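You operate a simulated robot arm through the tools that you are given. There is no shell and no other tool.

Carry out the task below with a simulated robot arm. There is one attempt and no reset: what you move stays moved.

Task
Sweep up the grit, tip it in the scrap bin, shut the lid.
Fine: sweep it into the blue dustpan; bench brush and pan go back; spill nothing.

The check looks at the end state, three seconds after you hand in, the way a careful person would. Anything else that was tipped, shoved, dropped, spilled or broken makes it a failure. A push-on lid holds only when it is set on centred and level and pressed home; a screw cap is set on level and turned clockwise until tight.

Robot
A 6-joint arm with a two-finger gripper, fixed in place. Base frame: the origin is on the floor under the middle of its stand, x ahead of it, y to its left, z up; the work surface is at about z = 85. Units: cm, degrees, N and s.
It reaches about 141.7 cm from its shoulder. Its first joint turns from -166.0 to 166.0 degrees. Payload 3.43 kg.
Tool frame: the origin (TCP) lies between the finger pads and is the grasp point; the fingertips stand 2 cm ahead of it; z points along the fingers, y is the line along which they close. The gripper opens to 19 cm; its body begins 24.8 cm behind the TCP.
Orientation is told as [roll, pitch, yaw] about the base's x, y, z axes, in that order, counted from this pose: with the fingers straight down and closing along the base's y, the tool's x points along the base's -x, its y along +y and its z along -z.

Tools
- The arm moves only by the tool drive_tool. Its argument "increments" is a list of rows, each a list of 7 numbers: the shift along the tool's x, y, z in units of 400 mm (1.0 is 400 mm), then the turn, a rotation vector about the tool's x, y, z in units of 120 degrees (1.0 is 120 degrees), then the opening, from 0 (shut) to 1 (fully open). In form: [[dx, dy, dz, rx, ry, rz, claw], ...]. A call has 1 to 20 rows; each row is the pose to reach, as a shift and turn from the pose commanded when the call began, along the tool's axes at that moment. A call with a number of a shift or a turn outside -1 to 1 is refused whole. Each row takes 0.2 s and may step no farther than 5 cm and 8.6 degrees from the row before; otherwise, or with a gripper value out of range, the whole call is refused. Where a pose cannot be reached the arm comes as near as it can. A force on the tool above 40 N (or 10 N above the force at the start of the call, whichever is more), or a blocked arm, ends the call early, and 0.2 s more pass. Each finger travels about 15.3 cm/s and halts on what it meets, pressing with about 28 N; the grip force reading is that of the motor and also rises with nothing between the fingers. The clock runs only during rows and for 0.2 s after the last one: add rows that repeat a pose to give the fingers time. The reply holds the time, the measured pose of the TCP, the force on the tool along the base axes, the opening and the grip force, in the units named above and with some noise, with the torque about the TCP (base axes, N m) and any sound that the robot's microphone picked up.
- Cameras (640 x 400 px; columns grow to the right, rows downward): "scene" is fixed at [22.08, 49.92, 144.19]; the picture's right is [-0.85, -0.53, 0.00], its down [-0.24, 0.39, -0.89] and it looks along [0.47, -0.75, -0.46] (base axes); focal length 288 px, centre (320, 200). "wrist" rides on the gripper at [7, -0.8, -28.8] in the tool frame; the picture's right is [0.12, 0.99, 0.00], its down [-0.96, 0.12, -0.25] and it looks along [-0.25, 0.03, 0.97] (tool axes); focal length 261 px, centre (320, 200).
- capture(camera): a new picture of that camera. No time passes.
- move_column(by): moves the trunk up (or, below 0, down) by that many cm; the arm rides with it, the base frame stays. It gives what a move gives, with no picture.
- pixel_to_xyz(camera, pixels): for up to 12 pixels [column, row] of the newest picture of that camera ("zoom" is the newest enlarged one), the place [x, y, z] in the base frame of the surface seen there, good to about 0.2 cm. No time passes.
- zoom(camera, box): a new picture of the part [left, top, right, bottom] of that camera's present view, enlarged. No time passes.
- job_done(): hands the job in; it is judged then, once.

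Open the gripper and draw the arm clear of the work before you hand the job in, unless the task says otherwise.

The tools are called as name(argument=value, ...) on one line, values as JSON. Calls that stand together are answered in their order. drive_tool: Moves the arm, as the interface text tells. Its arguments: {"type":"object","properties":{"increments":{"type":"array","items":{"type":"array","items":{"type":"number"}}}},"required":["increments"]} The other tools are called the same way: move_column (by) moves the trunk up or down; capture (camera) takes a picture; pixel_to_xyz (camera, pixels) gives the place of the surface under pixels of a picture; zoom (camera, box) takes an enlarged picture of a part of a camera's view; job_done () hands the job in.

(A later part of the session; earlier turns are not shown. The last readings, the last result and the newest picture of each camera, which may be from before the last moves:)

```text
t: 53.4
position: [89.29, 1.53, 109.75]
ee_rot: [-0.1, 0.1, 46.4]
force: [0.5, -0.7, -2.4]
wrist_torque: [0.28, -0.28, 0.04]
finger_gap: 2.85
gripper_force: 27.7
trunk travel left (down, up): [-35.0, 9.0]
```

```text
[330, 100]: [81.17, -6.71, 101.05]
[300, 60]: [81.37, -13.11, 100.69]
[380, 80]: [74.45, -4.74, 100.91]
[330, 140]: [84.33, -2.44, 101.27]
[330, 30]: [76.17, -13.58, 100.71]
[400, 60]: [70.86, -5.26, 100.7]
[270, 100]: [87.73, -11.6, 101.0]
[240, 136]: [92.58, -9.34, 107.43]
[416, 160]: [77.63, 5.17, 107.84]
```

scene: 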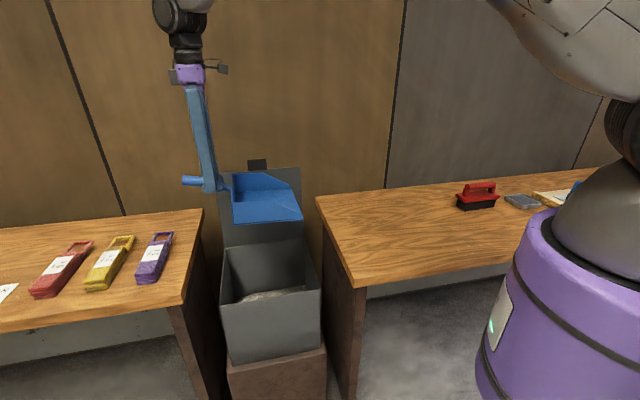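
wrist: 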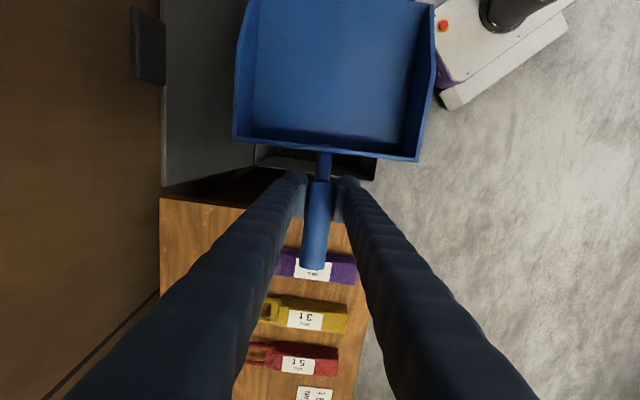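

The empty pan is nearly level (about 2° lip-down). I'll carry it back toward its place in two legs, correcting those 2° on the way.

drive_tool(increments=[[0.02, 0.001, 0, 0, 0.005, 0, 0], [0.065, 0.004, 0, 0, 0.01, 0, 0], [0.12, 0.008, 0, 0, 0.015, 0, 0], [0.185, 0.012, 0, 0, 0.019, 0, 0], [0.255, 0.017, 0, 0, 0.019, 0, 0], [0.325, 0.021, 0, 0, 0.019, 0, 0], [0.395, 0.026, 0, 0, 0.019, 0, 0], [0.46, 0.03, 0, 0, 0.019, 0, 0], [0.51, 0.033, 0, 0, 0.019, 0, 0], [0.54, 0.035, 0, 0, 0.019, 0, 0], [0.55, 0.036, 0, 0, 0.019, 0, 0]])

capture(camera="wrist")

pixel_to_xyz(camera="wrist", pixels=[[330, 100], [330, 140], [330, 30], [340, 15], [270, 100], [400, 100], [260, 50], [410, 60]])

```text
t: 55.8
position: [73.13, -13.46, 109.95]
ee_rot: [-0.1, 2.3, 46.4]
force: [-0.4, 0.4, -2.8]
wrist_torque: [0.32, -0.28, 0.01]
finger_gap: 2.85
gripper_force: 28.2
trunk travel left (down, up): [-35.0, 9.0]
```

```text
taken
```

wrist: 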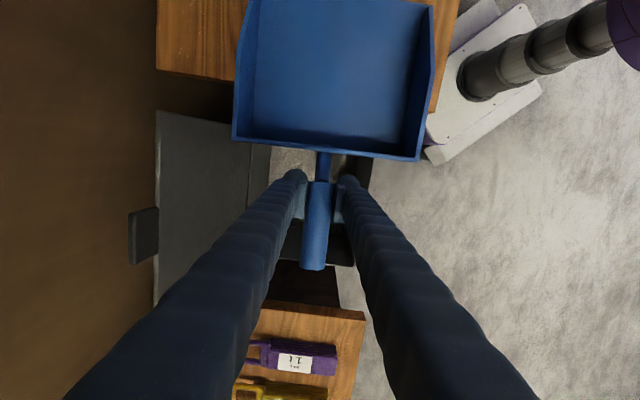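

```text
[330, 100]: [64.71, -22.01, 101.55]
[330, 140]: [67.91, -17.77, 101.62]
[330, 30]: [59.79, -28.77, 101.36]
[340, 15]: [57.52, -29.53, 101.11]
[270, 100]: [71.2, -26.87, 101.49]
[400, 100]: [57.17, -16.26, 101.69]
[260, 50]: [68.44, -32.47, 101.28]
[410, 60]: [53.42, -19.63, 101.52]
```

The pan is within 1° of level now. I'll do the second leg of 20 cm to above its home.

drive_tool(increments=[[0.02, 0.0015, 0.0008, 0, 0.002, 0, 0], [0.065, 0.005, 0.0026, 0, 0.004, 0, 0], [0.12, 0.009, 0.0048, 0, 0.007, 0, 0], [0.185, 0.014, 0.0074, 0, 0.007, 0, 0], [0.25, 0.0185, 0.01, 0, 0.007, 0, 0], [0.315, 0.0233, 0.0126, 0, 0.007, 0, 0], [0.375, 0.0278, 0.015, 0, 0.007, 0, 0], [0.43, 0.0319, 0.0172, 0, 0.007, 0, 0], [0.475, 0.0352, 0.019, 0, 0.007, 0, 0], [0.5, 0.037, 0.02, 0, 0.007, 0, 0], [0.5058, 0.0375, 0.0203, 0, 0.007, 0, 0], [0.5058, 0.0375, 0.0203, 0, 0.007, 0, 0]])

capture(camera="wrist")

pixel_to_xyz(camera="wrist", pixels=[[330, 100], [330, 140], [330, 30], [270, 100], [400, 100], [260, 50], [410, 60], [237, 138], [416, 158]])

capture(camera="scene")

```text
t: 58.4
position: [57.89, -27.13, 109.93]
ee_rot: [0.0, 3.2, 46.3]
force: [0.6, 0.1, -2.7]
wrist_torque: [0.29, -0.27, 0.0]
finger_gap: 2.87
gripper_force: 28.4
trunk travel left (down, up): [-35.0, 9.0]
```

```text
taken
```

wrist: 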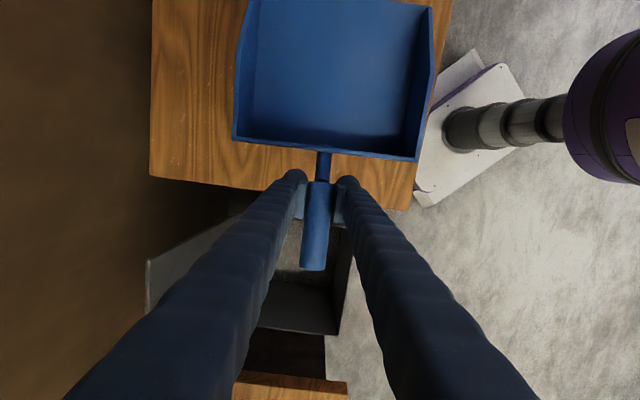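

```text
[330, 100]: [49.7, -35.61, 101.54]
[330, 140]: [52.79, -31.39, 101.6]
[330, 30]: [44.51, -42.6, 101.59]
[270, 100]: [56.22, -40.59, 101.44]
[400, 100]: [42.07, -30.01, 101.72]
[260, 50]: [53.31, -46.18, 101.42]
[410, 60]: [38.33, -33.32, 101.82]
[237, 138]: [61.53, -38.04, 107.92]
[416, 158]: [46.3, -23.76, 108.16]
```

```text
taken
```

scene: 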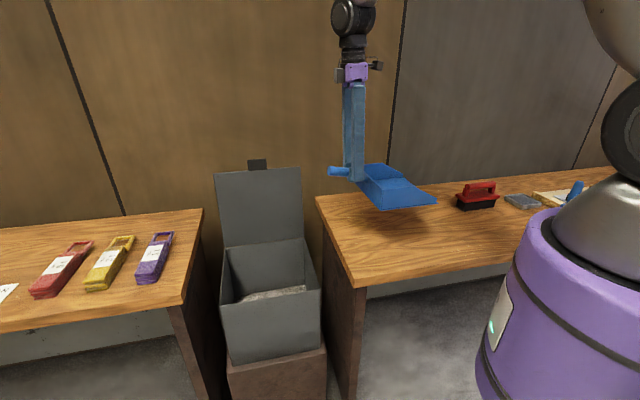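

The pan is level (101.5–101.6) and above its home. I'll lower it 15 cm and re-measure before the last centimetre.

drive_tool(increments=[[-0.0014, 0, 0.025, 0, 0, 0, 0], [-0.004, 0, 0.075, 0, 0, 0, 0], [-0.0075, 0, 0.135, 0, 0, 0, 0], [-0.0112, 0, 0.2, 0, 0, 0, 0], [-0.0148, 0, 0.265, 0, 0, 0, 0], [-0.0179, 0, 0.32, 0, 0, 0, 0], [-0.02, 0, 0.36, 0, 0, 0, 0], [-0.0209, 0, 0.3745, 0, 0, 0, 0], [-0.0209, 0, 0.3745, 0, 0, 0, 0]])

capture(camera="wrist")

pixel_to_xyz(camera="wrist", pixels=[[330, 100], [330, 140], [330, 30], [270, 100], [400, 100], [260, 50], [410, 60], [237, 138], [416, 158]])

zoom(camera="scene", box=[300, 170, 440, 260])

```text
t: 60.4
position: [57.88, -26.97, 94.9]
ee_rot: [0.0, 3.1, 46.4]
force: [-0.3, 0.4, -2.7]
wrist_torque: [0.29, -0.31, 0.01]
finger_gap: 2.87
gripper_force: 27.9
trunk travel left (down, up): [-35.0, 9.0]
```

```text
taken
```

wrist: 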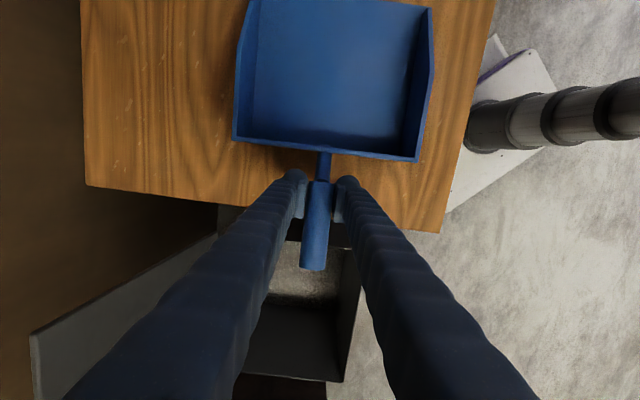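

```text
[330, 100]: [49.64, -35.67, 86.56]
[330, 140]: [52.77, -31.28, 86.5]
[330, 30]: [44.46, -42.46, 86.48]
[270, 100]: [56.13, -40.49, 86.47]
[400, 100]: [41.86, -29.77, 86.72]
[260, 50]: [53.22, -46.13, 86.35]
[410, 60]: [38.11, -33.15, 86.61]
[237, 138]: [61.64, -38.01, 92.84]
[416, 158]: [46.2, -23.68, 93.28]
```

```text
4.44 times, centred on (370, 215) of scene
```

zoom: 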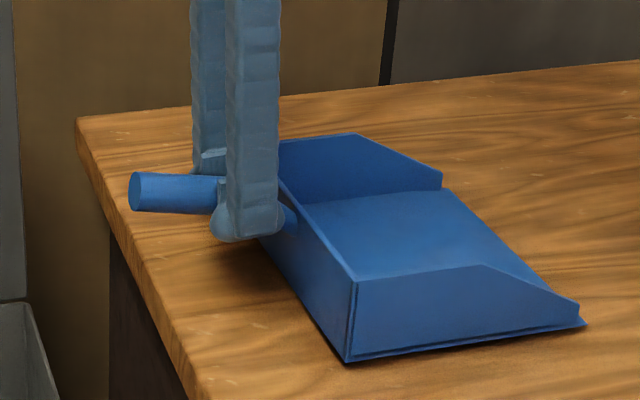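

The pan is about 0.95 cm above the bench and about 0.25 cm short of its old place along the handle axis. I'll correct that and lower the rest, watching the force.

drive_tool(increments=[[-0.0067, 0, 0.008, 0, 0, 0, 0], [-0.0072, 0, 0.016, 0, 0, 0, 0], [-0.0076, 0, 0.0225, 0, 0, 0, 0], [-0.0076, 0, 0.0225, 0, 0, 0, 0]])

capture(camera="wrist")

pixel_to_xyz(camera="wrist", pixels=[[330, 100], [330, 140], [330, 30], [270, 100], [400, 100], [237, 138], [416, 158]])

zoom(camera="scene", box=[300, 170, 440, 260])

```text
t: 61.4
position: [58.15, -26.73, 94.12]
ee_rot: [0.0, 3.1, 46.5]
force: [-0.2, 0.0, -0.2]
wrist_torque: [-0.17, 0.13, -0.03]
finger_gap: 2.83
gripper_force: 27.8
trunk travel left (down, up): [-35.0, 9.0]
```

```text
taken
```

wrist: 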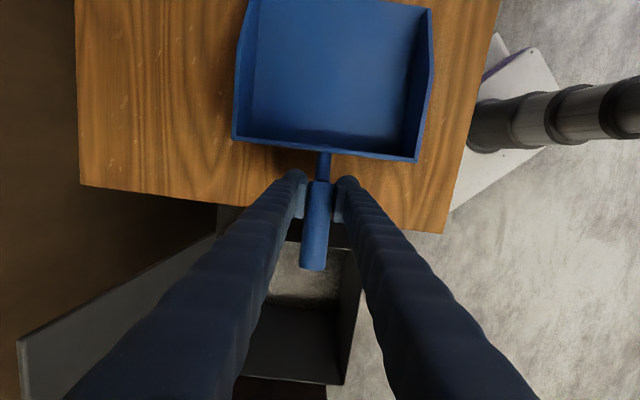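

```text
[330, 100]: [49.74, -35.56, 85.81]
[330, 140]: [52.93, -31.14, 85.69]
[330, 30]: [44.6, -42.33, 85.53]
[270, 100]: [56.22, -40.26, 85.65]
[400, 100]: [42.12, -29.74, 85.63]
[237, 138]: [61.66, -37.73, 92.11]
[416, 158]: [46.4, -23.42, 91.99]
```

```text
4.44 times, centred on (370, 215) of scene
```

zoom: 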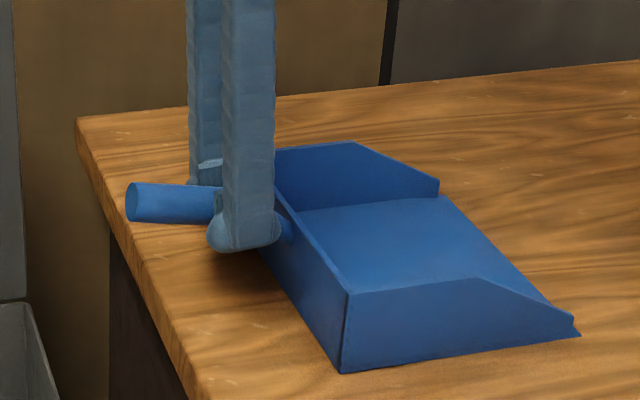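

The pan rests on the bench within about 0.1 cm of its original place (corners at (341,373) and (580,336) versus (340,374) and (582,337)). I'll open the fingers.

drive_tool(increments=[[0, 0, 0.0015, 0, 0, 0, 0], [0, 0, 0.0015, 0, 0, 0, 0.18], [0, 0, 0.0015, 0, 0, 0, 0.26], [0, 0, 0.0015, 0, 0, 0, 0.36], [0, 0, 0.0015, 0, 0, 0, 0.36]])

zoom(camera="scene", box=[300, 170, 440, 260])

capture(camera="wrist")

```text
t: 62.6
position: [58.1, -26.8, 93.96]
ee_rot: [0.0, 3.3, 46.4]
force: [-0.1, -0.4, -0.1]
wrist_torque: [0.0, -0.01, 0.01]
finger_gap: 6.82
gripper_force: 0.1
trunk travel left (down, up): [-35.0, 9.0]
```

```text
4.44 times, centred on (370, 215) of scene
```

zoom: 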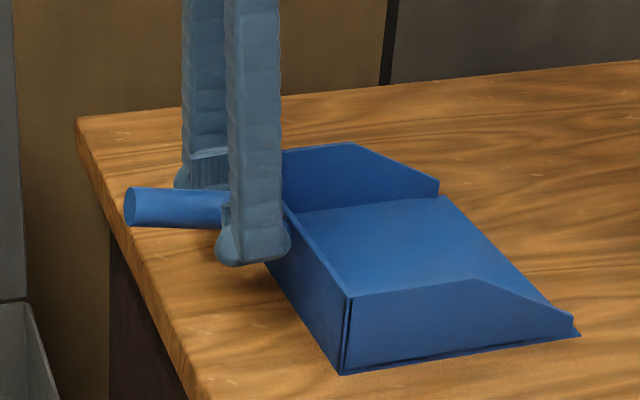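

```text
taken
```

wrist: 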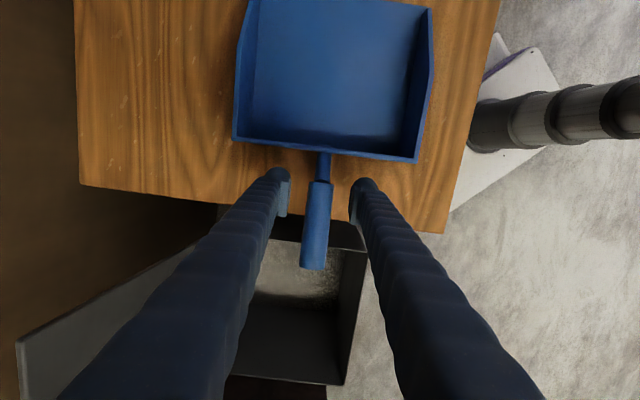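

The pan is settled and free. I'll withdraw straight up along the tool axis 22 cm.

drive_tool(increments=[[0, 0, -0.05, 0, 0, 0, 0.38], [0, 0, -0.13, 0, 0, 0, 0.4], [0, 0, -0.22, 0, 0, 0, 0.4], [0, 0, -0.32, 0, 0, 0, 0.4], [0, 0, -0.43, 0, 0, 0, 0.4], [0, 0, -0.55, 0, 0, 0, 0.4], [0, 0, -0.55, 0, 0, 0, 0.4]])

capture(camera="wrist")

capture(camera="scene")

zoom(camera="scene", box=[200, 150, 330, 320])

```text
t: 64.2
position: [59.02, -25.83, 115.9]
ee_rot: [0.1, 3.2, 46.4]
force: [-0.8, 0.4, 0.3]
wrist_torque: [-0.02, 0.06, 0.01]
finger_gap: 7.61
gripper_force: 0.0
trunk travel left (down, up): [-35.0, 9.0]
```

```text
taken
```

wrist: 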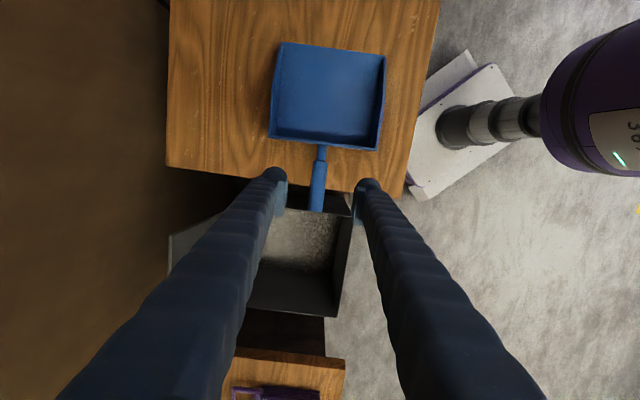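

```text
taken
```

scene: 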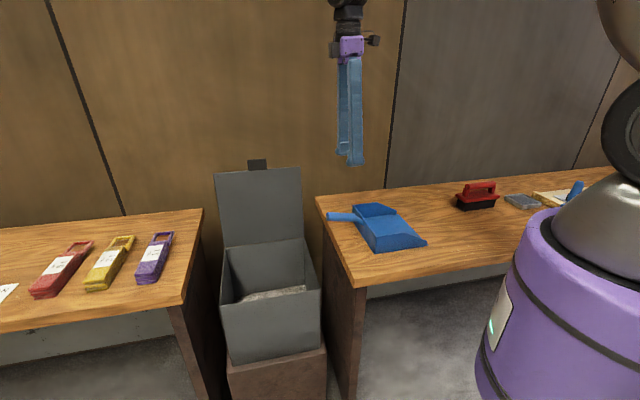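

```text
2.35 times, centred on (265, 235) of scene
```

zoom: 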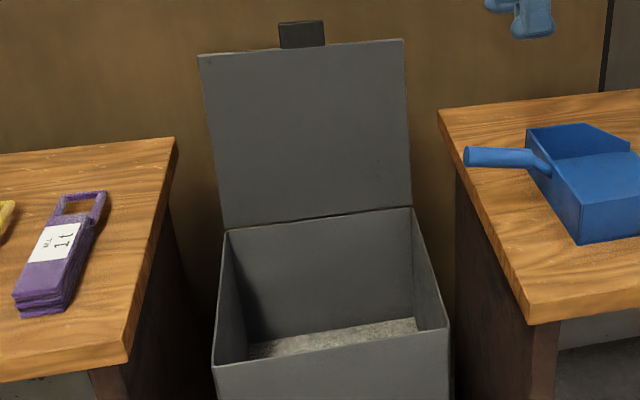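

Now I'll measure the lid, its tab, the rim and the wall behind it, from the enlarged scene view.

pixel_to_xyz(camera="zoom", pixels=[[204, 60], [400, 45], [224, 222], [408, 202], [283, 28], [320, 26], [302, 35], [302, 43], [302, 60], [310, 130], [310, 205], [302, 20]])

pixel_to_xyz(camera="zoom", pixels=[[240, 20], [420, 20], [216, 364], [446, 331], [330, 347], [223, 232], [413, 212], [320, 222], [340, 330], [430, 260], [100, 60], [500, 60]])

zoom(camera="scene", box=[230, 145, 290, 185])

zoom(camera="wrist", box=[150, 190, 360, 330])

```text
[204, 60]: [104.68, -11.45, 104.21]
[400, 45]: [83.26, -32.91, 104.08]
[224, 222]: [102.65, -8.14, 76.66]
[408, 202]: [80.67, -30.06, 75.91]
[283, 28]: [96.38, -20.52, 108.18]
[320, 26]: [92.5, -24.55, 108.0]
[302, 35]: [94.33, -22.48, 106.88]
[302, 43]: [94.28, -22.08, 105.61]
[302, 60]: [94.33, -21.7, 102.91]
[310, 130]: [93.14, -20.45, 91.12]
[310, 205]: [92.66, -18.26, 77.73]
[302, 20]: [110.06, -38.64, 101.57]
```

```text
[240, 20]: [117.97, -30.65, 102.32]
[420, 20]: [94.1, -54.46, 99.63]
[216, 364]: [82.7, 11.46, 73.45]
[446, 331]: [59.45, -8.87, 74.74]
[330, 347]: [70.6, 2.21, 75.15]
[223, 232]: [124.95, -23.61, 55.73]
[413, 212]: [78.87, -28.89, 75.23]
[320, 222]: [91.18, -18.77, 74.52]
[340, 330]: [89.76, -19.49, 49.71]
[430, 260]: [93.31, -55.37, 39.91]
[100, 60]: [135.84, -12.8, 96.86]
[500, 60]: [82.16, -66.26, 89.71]
```

```text
10.00 times, centred on (260, 165) of scene
```

zoom: 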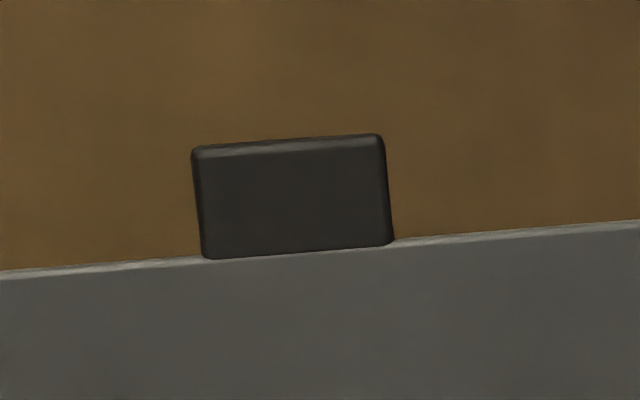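

```text
2.86 times, centred on (255, 260) of wrist
```

zoom: 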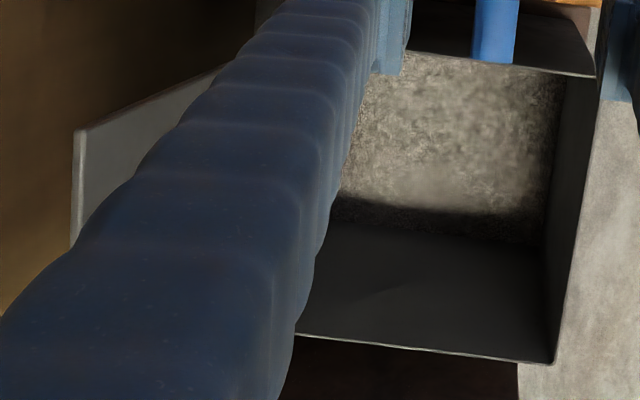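

Lid: hinge near v=78.2, z=75.4 leaning back 8°, its tab centred at u≈50.8, v≈83, z 105–108.4; the wall is 22 cm behind. I'll move above the tab with the fingers closing across the lid, well clear at z=124.

drive_tool(increments=[[-0.04, -0.03, -0.06, 0, -0.005, 0.002, 0.42], [-0.1086, -0.0929, -0.11, 0, -0.01, 0.004, 0.42], [-0.1771, -0.1558, -0.15, 0, -0.015, 0.006, 0.42], [-0.2457, -0.2187, -0.19, 0, -0.02, 0.008, 0.42], [-0.3143, -0.2816, -0.21, 0, -0.0267, 0.0117, 0.42], [-0.3828, -0.3445, -0.23, 0, -0.0267, 0.0117, 0.42], [-0.4514, -0.4073, -0.2395, 0, -0.0267, 0.0117, 0.42], [-0.5199, -0.4702, -0.2395, 0, -0.0267, 0.0117, 0.42], [-0.5885, -0.5331, -0.2395, 0, -0.0267, 0.0117, 0.42], [-0.657, -0.596, -0.2395, 0, -0.0267, 0.0117, 0.42], [-0.657, -0.596, -0.2395, 0, -0.0267, 0.0117, 0.42]])

capture(camera="wrist")

capture(camera="scene")

```text
t: 66.6
position: [94.43, -23.0, 124.4]
ee_rot: [0.0, -0.1, 45.0]
force: [-0.8, -0.1, 0.7]
wrist_torque: [0.0, -0.16, -0.06]
finger_gap: 7.94
gripper_force: 0.1
trunk travel left (down, up): [-35.0, 9.0]
```

```text
taken
```

wrist: 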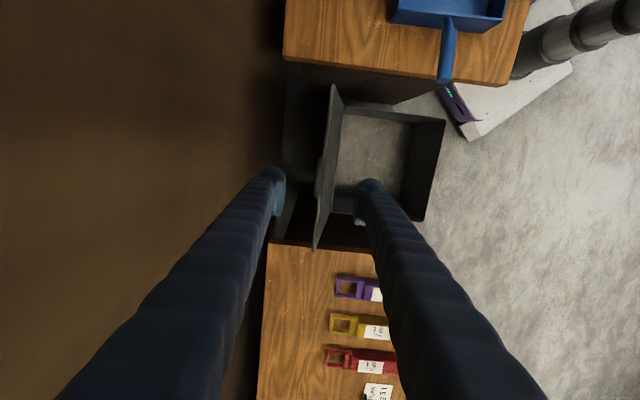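

```text
taken
```

scene: 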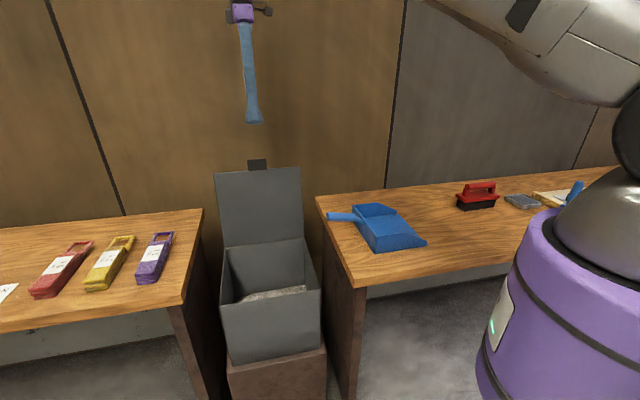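

The lid's top edge runs from (335,85) to (315,248) between the fingers. I'll zoom in on the tab to get its thickness and place.

zoom(camera="wrist", box=[280, 130, 380, 210])

zoom(camera="wrist", box=[300, 150, 350, 200])

```text
5.00 times, centred on (330, 170) of wrist
```

zoom: 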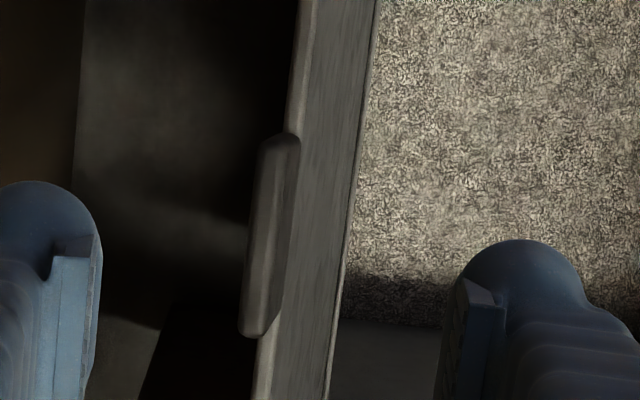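

```text
8.00 times, centred on (325, 175) of wrist
```

zoom: 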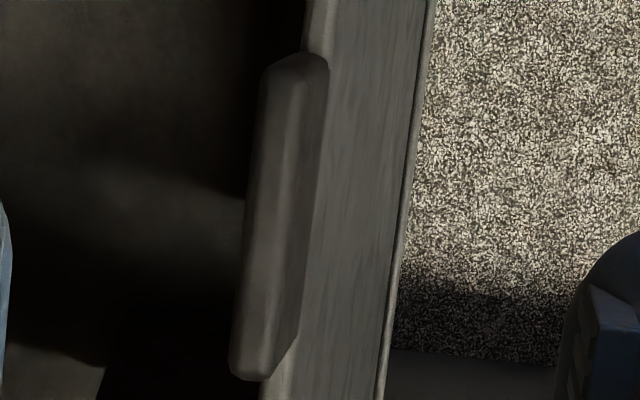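

The tab is about 1 cm thick, between the fingers. I'll get its coordinates from this zoom.

pixel_to_xyz(camera="zoom", pixels=[[258, 215], [270, 215], [285, 215], [300, 215], [285, 90], [255, 350], [320, 120], [290, 300], [275, 150], [248, 215]])

```text
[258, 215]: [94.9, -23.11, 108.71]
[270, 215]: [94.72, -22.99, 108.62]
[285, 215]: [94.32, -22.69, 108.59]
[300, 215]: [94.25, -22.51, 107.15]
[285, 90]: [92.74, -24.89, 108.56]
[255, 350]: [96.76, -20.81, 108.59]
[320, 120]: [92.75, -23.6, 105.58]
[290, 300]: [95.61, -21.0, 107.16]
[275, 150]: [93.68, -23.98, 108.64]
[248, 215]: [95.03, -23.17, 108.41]
```

Tab top is at z=108.65, v 82.7–83.6, u 48–53.7. I'll descend 17 cm so the fingertips straddle the tab, then narrow the gap to about 3.5 cm to cage it without gripping.

drive_tool(increments=[[-0.0085, -0.004, 0.09, 0, 0, 0, 0.42], [-0.0085, -0.004, 0.18, 0, 0, 0, 0.42], [-0.0085, -0.004, 0.27, 0, 0, 0, 0.42], [-0.0085, -0.004, 0.36, 0, 0, 0, 0.42], [-0.0085, -0.004, 0.425, 0, 0, 0, 0.42], [-0.0085, -0.004, 0.425, 0, 0, 0, 0.3], [-0.0085, -0.004, 0.425, 0, 0, 0, 0.2], [-0.0085, -0.004, 0.425, 0, 0, 0, 0.19], [-0.0085, -0.004, 0.425, 0, 0, 0, 0.19]])

capture(camera="wrist")

zoom(camera="scene", box=[200, 110, 330, 320])

zoom(camera="wrist", box=[270, 150, 370, 240])

```text
t: 68.6
position: [95.02, -22.63, 106.94]
ee_rot: [0.1, -0.1, 44.9]
force: [-0.3, 0.2, 0.6]
wrist_torque: [0.0, 0.03, 0.0]
finger_gap: 3.63
gripper_force: 0.1
trunk travel left (down, up): [-35.0, 9.0]
```

```text
taken
```

wrist: 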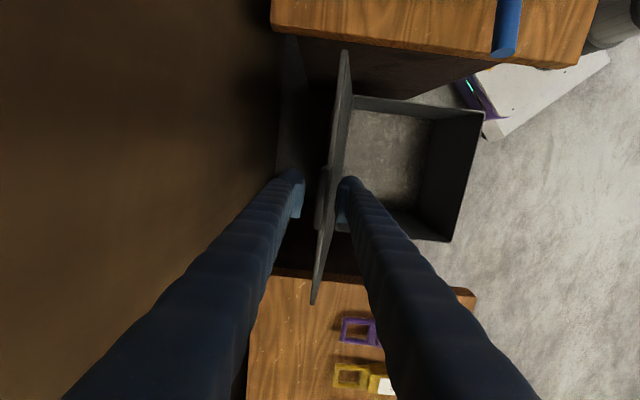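

```text
1.90 times, centred on (265, 215) of scene
```

zoom: 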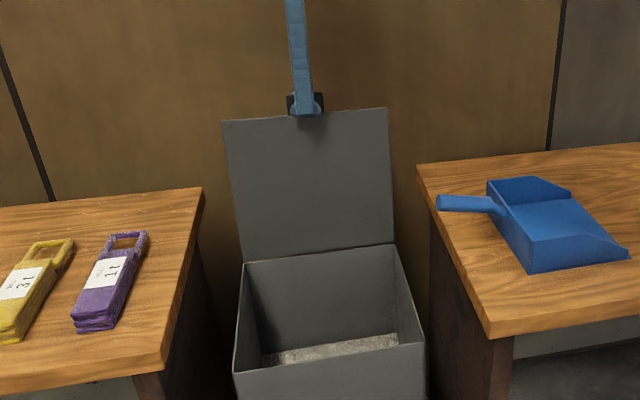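

```text
4.44 times, centred on (320, 195) of wrist
```

zoom: 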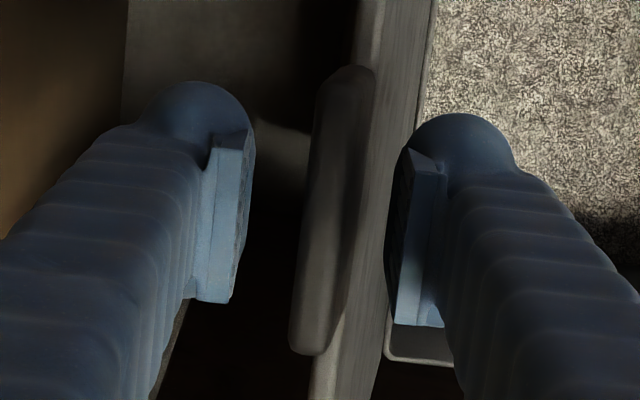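

The tab sits between the two fingers with clearance. I'll start swinging the lid forward along its arc about the hinge, from 98° to about 74°, then check that it follows.

drive_tool(increments=[[0.009, 0.015, -0.0188, 0, 0, 0, 0.19], [0.009, 0.056, -0.0188, 0, 0, 0, 0.19], [0.009, 0.1125, -0.0215, 0, 0, 0, 0.19], [0.009, 0.169, -0.0203, 0.0167, 0, 0, 0.19], [0.009, 0.2253, -0.0155, 0.05, 0, 0, 0.19], [0.009, 0.2813, -0.0063, 0.0833, 0, 0, 0.19], [0.009, 0.3363, 0.0063, 0.1167, 0, 0, 0.19], [0.009, 0.3363, 0.0063, 0.1167, 0, 0, 0.19]])

capture(camera="wrist")

capture(camera="scene")

```text
t: 70.4
position: [85.43, -13.57, 106.67]
ee_rot: [-14.0, 0.0, 45.0]
force: [0.4, 1.1, -1.0]
wrist_torque: [-0.01, 0.04, -0.02]
finger_gap: 3.63
gripper_force: 0.0
trunk travel left (down, up): [-35.0, 9.0]
```

```text
taken
```

wrist: 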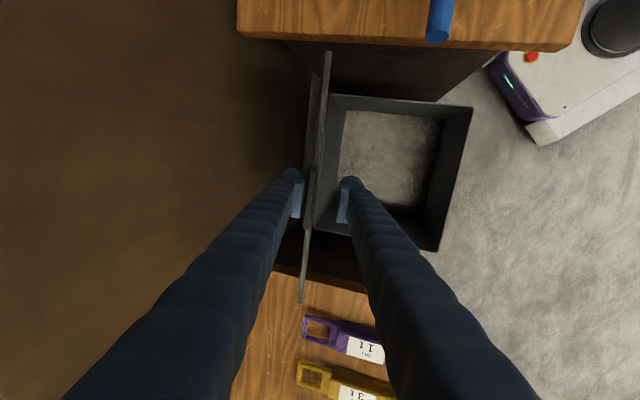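

```text
taken
```

scene: 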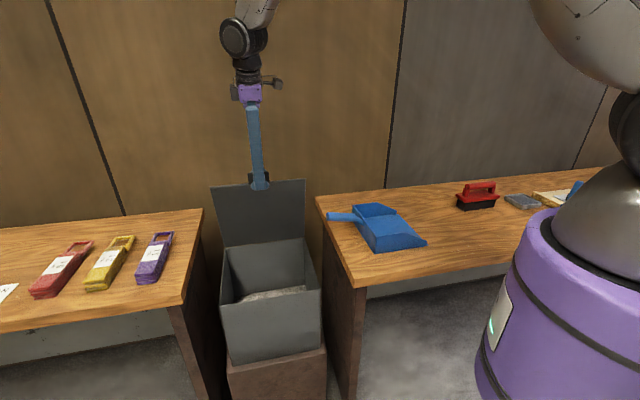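

The lid follows, leaning on the rear finger, so the hinge has some friction. I'll continue the arc from 74° to 42°.

drive_tool(increments=[[0, 0.0563, 0.0037, 0.0333, 0, 0, 0.19], [0, 0.1126, 0.0103, 0.0667, 0, 0, 0.19], [0, 0.1681, 0.0212, 0.1, 0, 0, 0.19], [0, 0.2228, 0.0359, 0.1333, 0, 0, 0.19], [0, 0.2762, 0.0546, 0.1667, 0, 0, 0.19], [0, 0.3285, 0.0776, 0.2, 0, 0, 0.19], [0, 0.3783, 0.1025, 0.2333, 0, 0, 0.19], [0, 0.427, 0.1316, 0.2667, 0, 0, 0.19], [0, 0.427, 0.1316, 0.2667, 0, 0, 0.19]])

capture(camera="wrist")

capture(camera="scene")

```text
t: 72.4
position: [74.46, -2.78, 97.42]
ee_rot: [-46.1, -0.1, 44.9]
force: [-0.4, 1.2, 0.3]
wrist_torque: [-0.04, -0.03, 0.02]
finger_gap: 3.59
gripper_force: 0.0
trunk travel left (down, up): [-35.0, 9.0]
```

```text
taken
```

wrist: 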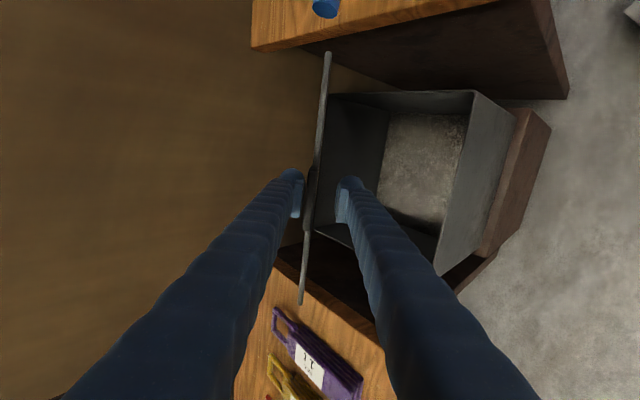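

```text
taken
```

scene: 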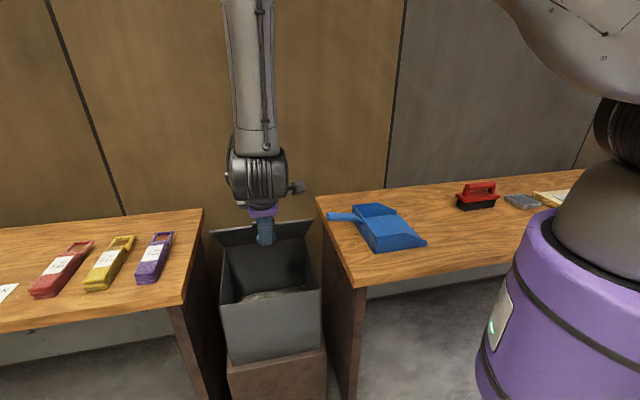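

The lid keeps following at about 44°. I'll continue the arc to about 18°, with the tool tilting along.

drive_tool(increments=[[0, 0.0563, 0.0033, 0.0333, 0, 0, 0.19], [0, 0.1125, 0.0102, 0.0667, 0, 0, 0.19], [0, 0.1678, 0.0213, 0.1, 0, 0, 0.19], [0, 0.2225, 0.0359, 0.1333, 0, 0, 0.19], [0, 0.2759, 0.0544, 0.1583, 0, 0, 0.19], [0, 0.3281, 0.0763, 0.1833, 0, 0, 0.19], [0, 0.3281, 0.0763, 0.1833, 0, 0, 0.19]])

capture(camera="wrist")

capture(camera="scene")

```text
t: 74.0
position: [69.61, 2.19, 86.06]
ee_rot: [-68.1, 0.0, 44.9]
force: [0.0, 0.7, -0.7]
wrist_torque: [-0.05, -0.01, -0.03]
finger_gap: 3.61
gripper_force: 0.0
trunk travel left (down, up): [-35.0, 9.0]
```

```text
taken
```

wrist: 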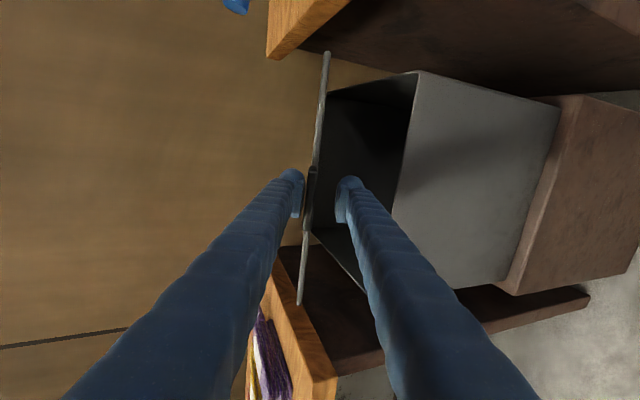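

```text
taken
```

scene: 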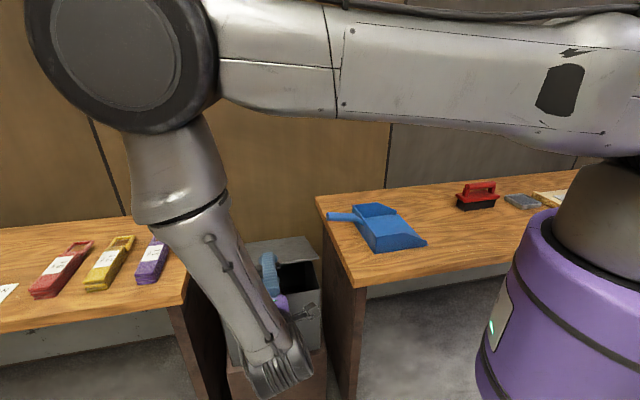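

The lid is at about 20°, still riding on the upper finger. To keep the lower finger outside the bin's front wall I'll slide 1.5 cm outward on the tab, then continue down to about 3°.

drive_tool(increments=[[0, 0.0012, -0.018, 0, 0, 0, 0.19], [0, 0.0025, -0.0375, 0, 0, 0, 0.19], [0, 0.032, -0.035, 0.004, 0, 0, 0.19], [0, 0.0614, -0.0326, 0.0083, 0, 0, 0.19], [0, 0.0904, -0.0277, 0.0125, 0, 0, 0.19], [0, 0.1194, -0.0227, 0.0167, 0, 0, 0.19], [0, 0.1491, -0.0161, 0.0167, 0, 0, 0.19], [0, 0.1788, -0.0095, 0.0167, 0, 0, 0.19], [0, 0.2, -0.003, 0.0167, 0, 0, 0.19], [0, 0.2196, 0.003, 0.0167, 0, 0, 0.19], [0, 0.2196, 0.003, 0.0167, 0, 0, 0.19]])

capture(camera="wrist")

capture(camera="scene")

```text
t: 76.4
position: [67.25, 4.3, 77.68]
ee_rot: [-70.0, 0.0, 45.0]
force: [0.0, -0.7, -0.4]
wrist_torque: [0.01, -0.03, 0.01]
finger_gap: 3.61
gripper_force: 0.1
trunk travel left (down, up): [-35.0, 9.0]
```

```text
taken
```

wrist: 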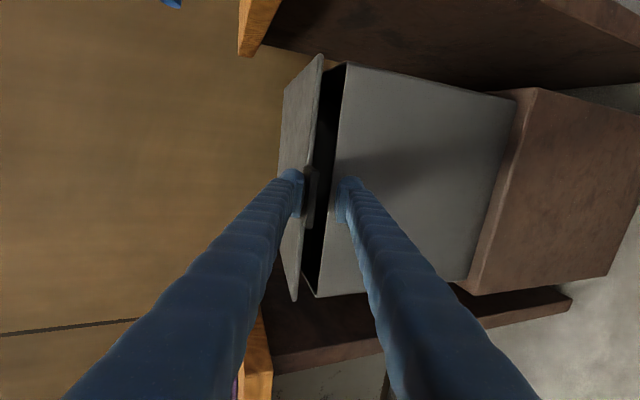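

```text
taken
```

scene: 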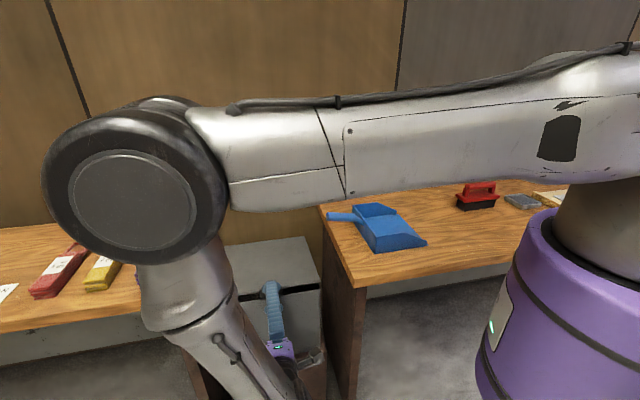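

The lid is almost shut, with a gap of a few cm at the front, and the lower finger is outside the front wall. I'll zoom in to check clearance before pressing it home.

zoom(camera="wrist", box=[260, 40, 400, 310])

zoom(camera="scene", box=[210, 220, 350, 380])

pixel_to_xyz(camera="wrist", pixels=[[310, 80], [300, 120], [290, 250], [340, 90], [330, 160], [315, 285], [310, 190], [308, 210]])

```text
1.48 times, centred on (330, 175) of wrist
```

zoom: 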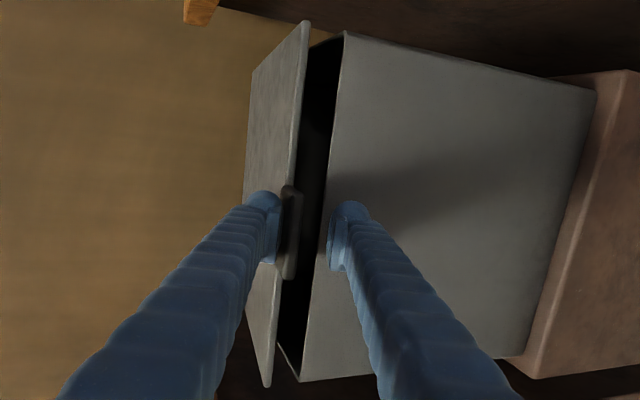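

```text
2.50 times, centred on (280, 300) of scene
```

zoom: 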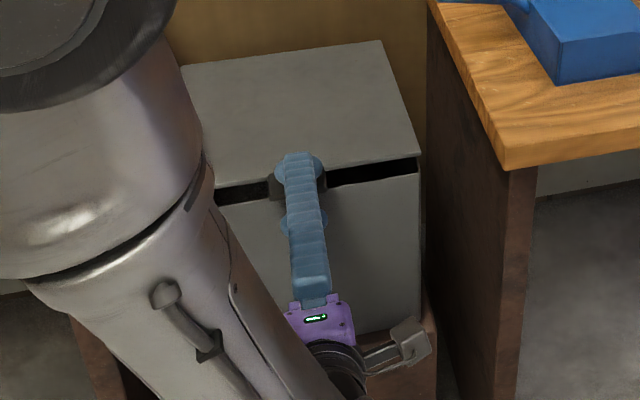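

```text
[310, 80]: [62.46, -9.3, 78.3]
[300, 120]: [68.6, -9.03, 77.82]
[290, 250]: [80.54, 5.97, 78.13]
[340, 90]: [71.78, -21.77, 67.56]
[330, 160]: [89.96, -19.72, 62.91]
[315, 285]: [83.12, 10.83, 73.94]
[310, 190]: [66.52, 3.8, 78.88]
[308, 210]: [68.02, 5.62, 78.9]
```

The fingers clear the front wall by about 2.5 cm. I'll press the lid down gently with the upper finger in small steps, 2.6 cm in all.

drive_tool(increments=[[0, 0.0094, 0.0034, 0, 0, 0, 0.19], [0, 0.0188, 0.0068, 0, 0, 0, 0.19], [0, 0.0282, 0.0103, 0, 0, 0, 0.19], [0, 0.0376, 0.0137, 0, 0, 0, 0.19], [0, 0.047, 0.0171, 0, 0, 0, 0.19], [0, 0.0541, 0.0197, 0, 0, 0, 0.19], [0, 0.0611, 0.0222, 0, 0, 0, 0.19], [0, 0.0611, 0.0222, 0, 0, 0, 0.19]])

capture(camera="wrist")

zoom(camera="wrist", box=[260, 40, 400, 310])

zoom(camera="scene", box=[210, 220, 350, 380])

```text
t: 78.2
position: [67.48, 4.41, 75.12]
ee_rot: [-69.9, 0.0, 45.0]
force: [-0.3, 0.2, 0.0]
wrist_torque: [-0.01, 0.01, 0.02]
finger_gap: 3.61
gripper_force: 0.2
trunk travel left (down, up): [-35.0, 9.0]
```

```text
taken
```

wrist: 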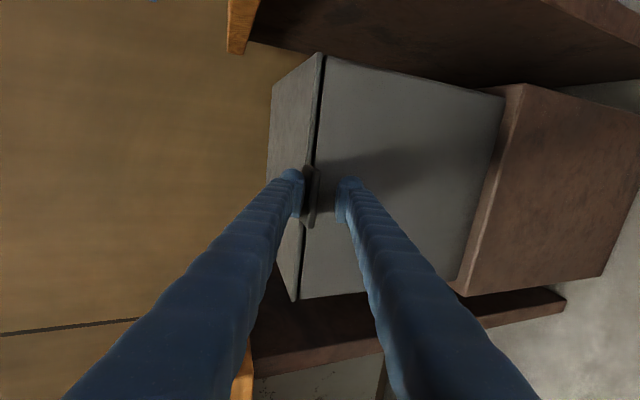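

```text
1.48 times, centred on (330, 175) of wrist
```

zoom: 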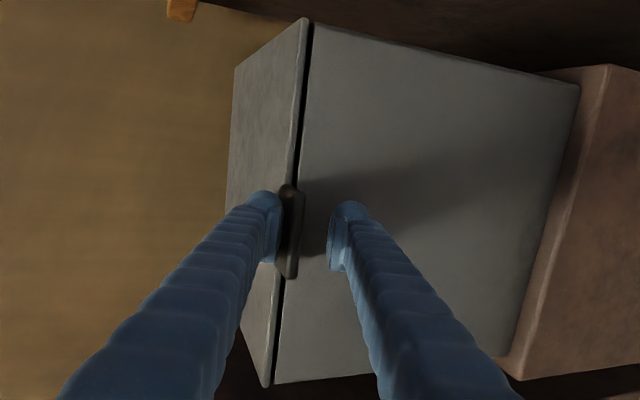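

```text
2.50 times, centred on (280, 300) of scene
```

zoom: 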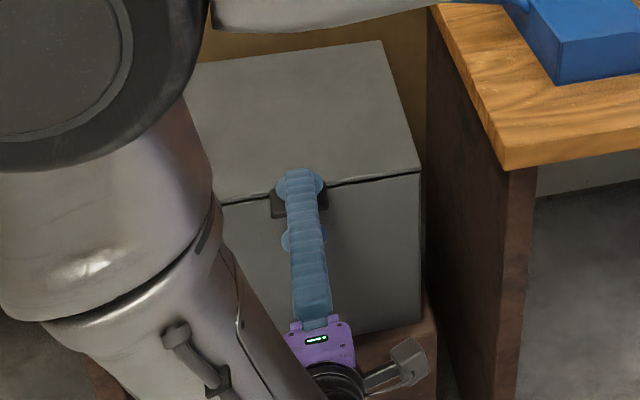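

A thin dark gap remains under the lid edge. I'll press on in small steps, up to 0.8 cm, watching for the force to rise.

drive_tool(increments=[[0, 0.0035, 0.0013, 0, 0, 0, 0.19], [0, 0.0071, 0.0026, 0, 0, 0, 0.19], [0, 0.0106, 0.0038, 0, 0, 0, 0.19], [0, 0.0141, 0.0051, 0, 0, 0, 0.19], [0, 0.0141, 0.0051, 0, 0, 0, 0.19]])

capture(camera="wrist")

zoom(camera="wrist", box=[260, 40, 400, 310])

```text
t: 79.4
position: [67.24, 4.47, 74.55]
ee_rot: [-70.1, -0.1, 45.0]
force: [-2.0, 3.2, 7.2]
wrist_torque: [-0.14, -0.12, 0.02]
finger_gap: 3.92
gripper_force: 2.9
trunk travel left (down, up): [-35.0, 9.0]
```

```text
taken
```

wrist: 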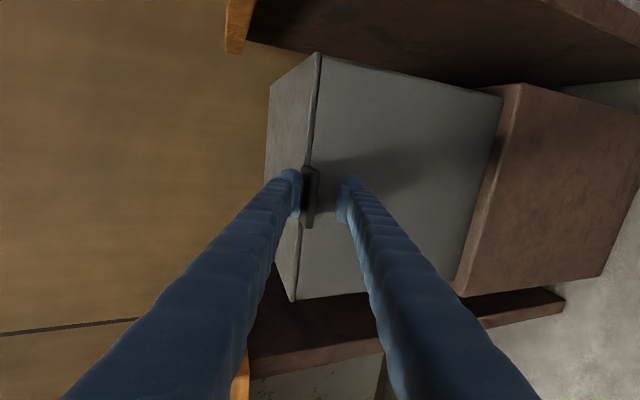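

```text
1.48 times, centred on (330, 175) of wrist
```

zoom: 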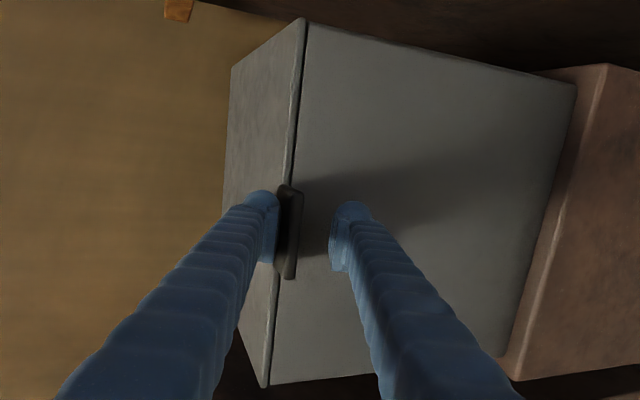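

Force has risen to 7.2 N, so the lid is on the rim. I'll check the lid's flatness by measuring its top surface.

pixel_to_xyz(camera="wrist", pixels=[[312, 70], [300, 90], [285, 110], [275, 130], [270, 150], [290, 130], [300, 150], [320, 60], [288, 270]])

capture(camera="scene")

pixel_to_xyz(camera="scene", pixels=[[300, 250], [290, 260], [305, 275], [295, 285], [310, 285], [300, 240], [315, 287], [280, 270]])

zoom(camera="scene", box=[250, 225, 340, 320])

```text
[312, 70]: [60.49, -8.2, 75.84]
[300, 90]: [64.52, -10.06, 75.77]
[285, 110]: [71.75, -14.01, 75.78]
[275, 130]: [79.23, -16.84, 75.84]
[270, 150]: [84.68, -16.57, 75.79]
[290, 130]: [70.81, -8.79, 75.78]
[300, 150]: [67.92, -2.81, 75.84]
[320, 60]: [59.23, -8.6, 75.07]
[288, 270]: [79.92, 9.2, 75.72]
```

```text
taken
```

scene: 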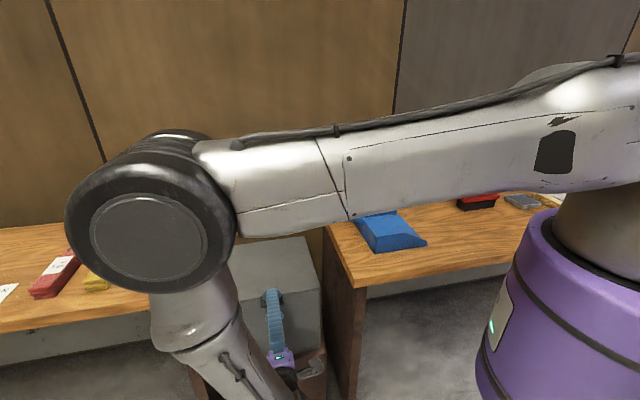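

```text
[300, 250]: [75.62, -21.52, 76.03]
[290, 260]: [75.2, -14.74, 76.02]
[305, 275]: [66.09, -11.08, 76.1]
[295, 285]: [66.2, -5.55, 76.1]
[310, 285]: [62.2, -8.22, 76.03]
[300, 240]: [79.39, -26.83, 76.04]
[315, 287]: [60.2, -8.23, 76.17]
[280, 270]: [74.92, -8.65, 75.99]
```

```text
4.21 times, centred on (295, 272) of scene
```

zoom: 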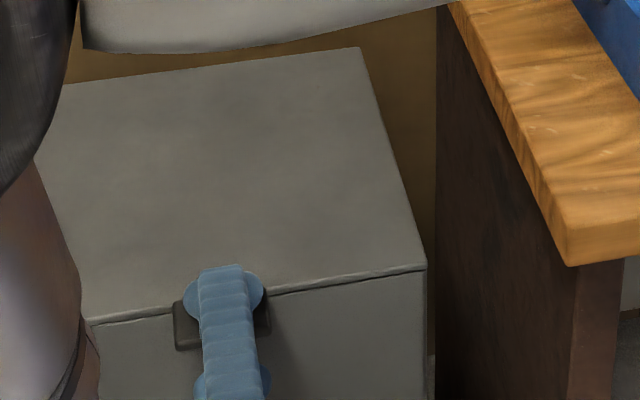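

The lid lies flat at z≈75.8–76.0 all over: it is shut. I'll open the fingers a little to release the tab, then withdraw backward along the tool axis.

drive_tool(increments=[[0, -0.004, -0.0015, 0, 0, 0, 0.25], [0, -0.004, -0.0015, 0, 0, 0, 0.28], [0, -0.004, -0.04, 0, 0, 0, 0.28], [0, -0.004, -0.09, 0, 0, 0, 0.28], [0, -0.004, -0.15, 0, 0, 0, 0.28], [0, -0.004, -0.2, 0, 0, 0, 0.28], [0, -0.004, -0.2, 0, 0, 0, 0.28]])

capture(camera="wrist")

capture(camera="scene")

```text
t: 81.0
position: [62.14, 9.6, 77.6]
ee_rot: [-70.0, 0.0, 45.0]
force: [0.3, 0.2, 0.0]
wrist_torque: [0.01, -0.01, -0.04]
finger_gap: 5.31
gripper_force: 0.0
trunk travel left (down, up): [-35.0, 9.0]
```

```text
taken
```

wrist: 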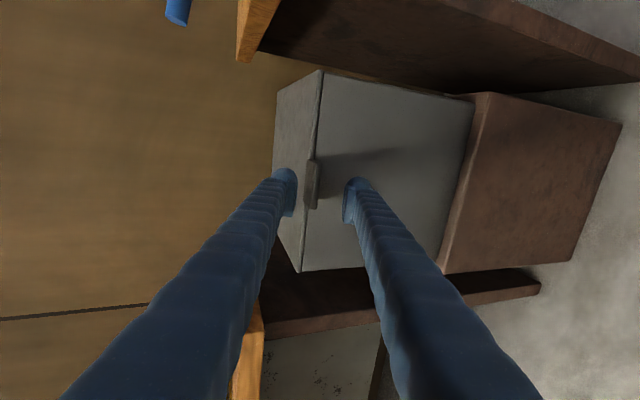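

```text
taken
```

scene: 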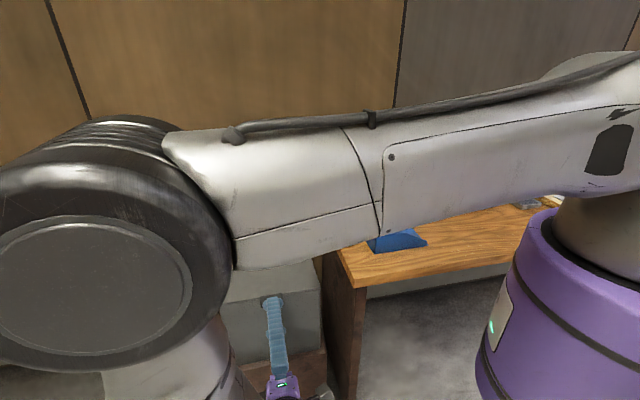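

The fingers are clear of the tab and the lid stays shut. I'll raise the tool 37 cm while turning it back to pointing straight down.

drive_tool(increments=[[0, -0.0725, -0.0263, -0.03, 0, 0, 0.28], [0, -0.145, -0.0527, -0.07, 0, 0, 0.28], [0, -0.2175, -0.079, -0.12, 0, 0, 0.28], [0, -0.29, -0.1053, -0.17, 0, 0, 0.28], [0, -0.3625, -0.1317, -0.22, 0, 0, 0.28], [0, -0.435, -0.158, -0.27, 0, 0, 0.28], [0, -0.5075, -0.1843, -0.32, 0, 0, 0.28], [0, -0.58, -0.2107, -0.375, 0, 0, 0.28], [0, -0.6525, -0.237, -0.43, 0, 0, 0.28], [0, -0.725, -0.2633, -0.485, 0, 0, 0.28], [0, -0.7975, -0.2897, -0.535, 0, 0, 0.28], [0, -0.87, -0.316, -0.583, 0, 0, 0.28], [0, -0.87, -0.316, -0.583, 0, 0, 0.28]])

capture(camera="wrist")

capture(camera="scene")

```text
t: 83.8
position: [61.97, 9.57, 114.59]
ee_rot: [0.0, 0.0, 45.1]
force: [0.2, -0.3, -0.1]
wrist_torque: [0.04, -0.04, -0.02]
finger_gap: 5.29
gripper_force: 0.0
trunk travel left (down, up): [-35.0, 9.0]
```

```text
taken
```

wrist: 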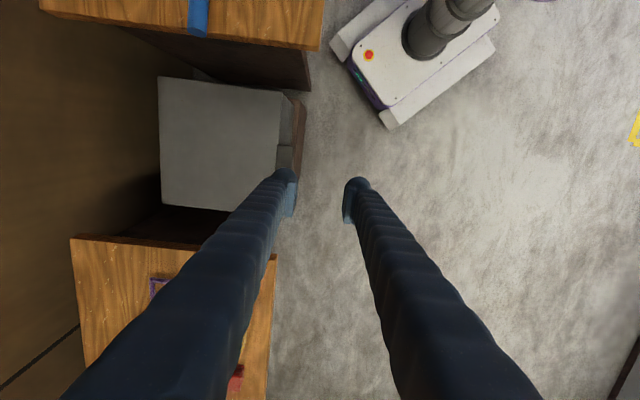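

```text
taken
```

scene: 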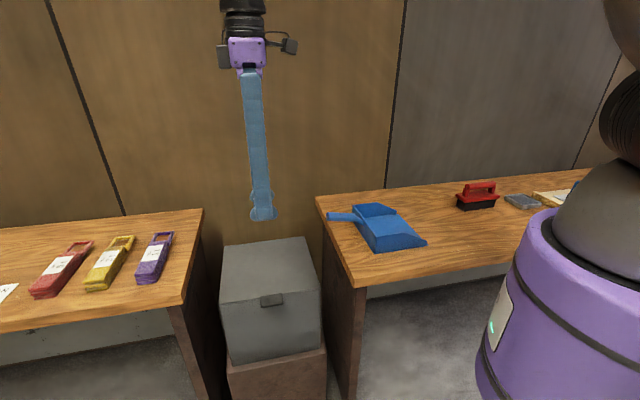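

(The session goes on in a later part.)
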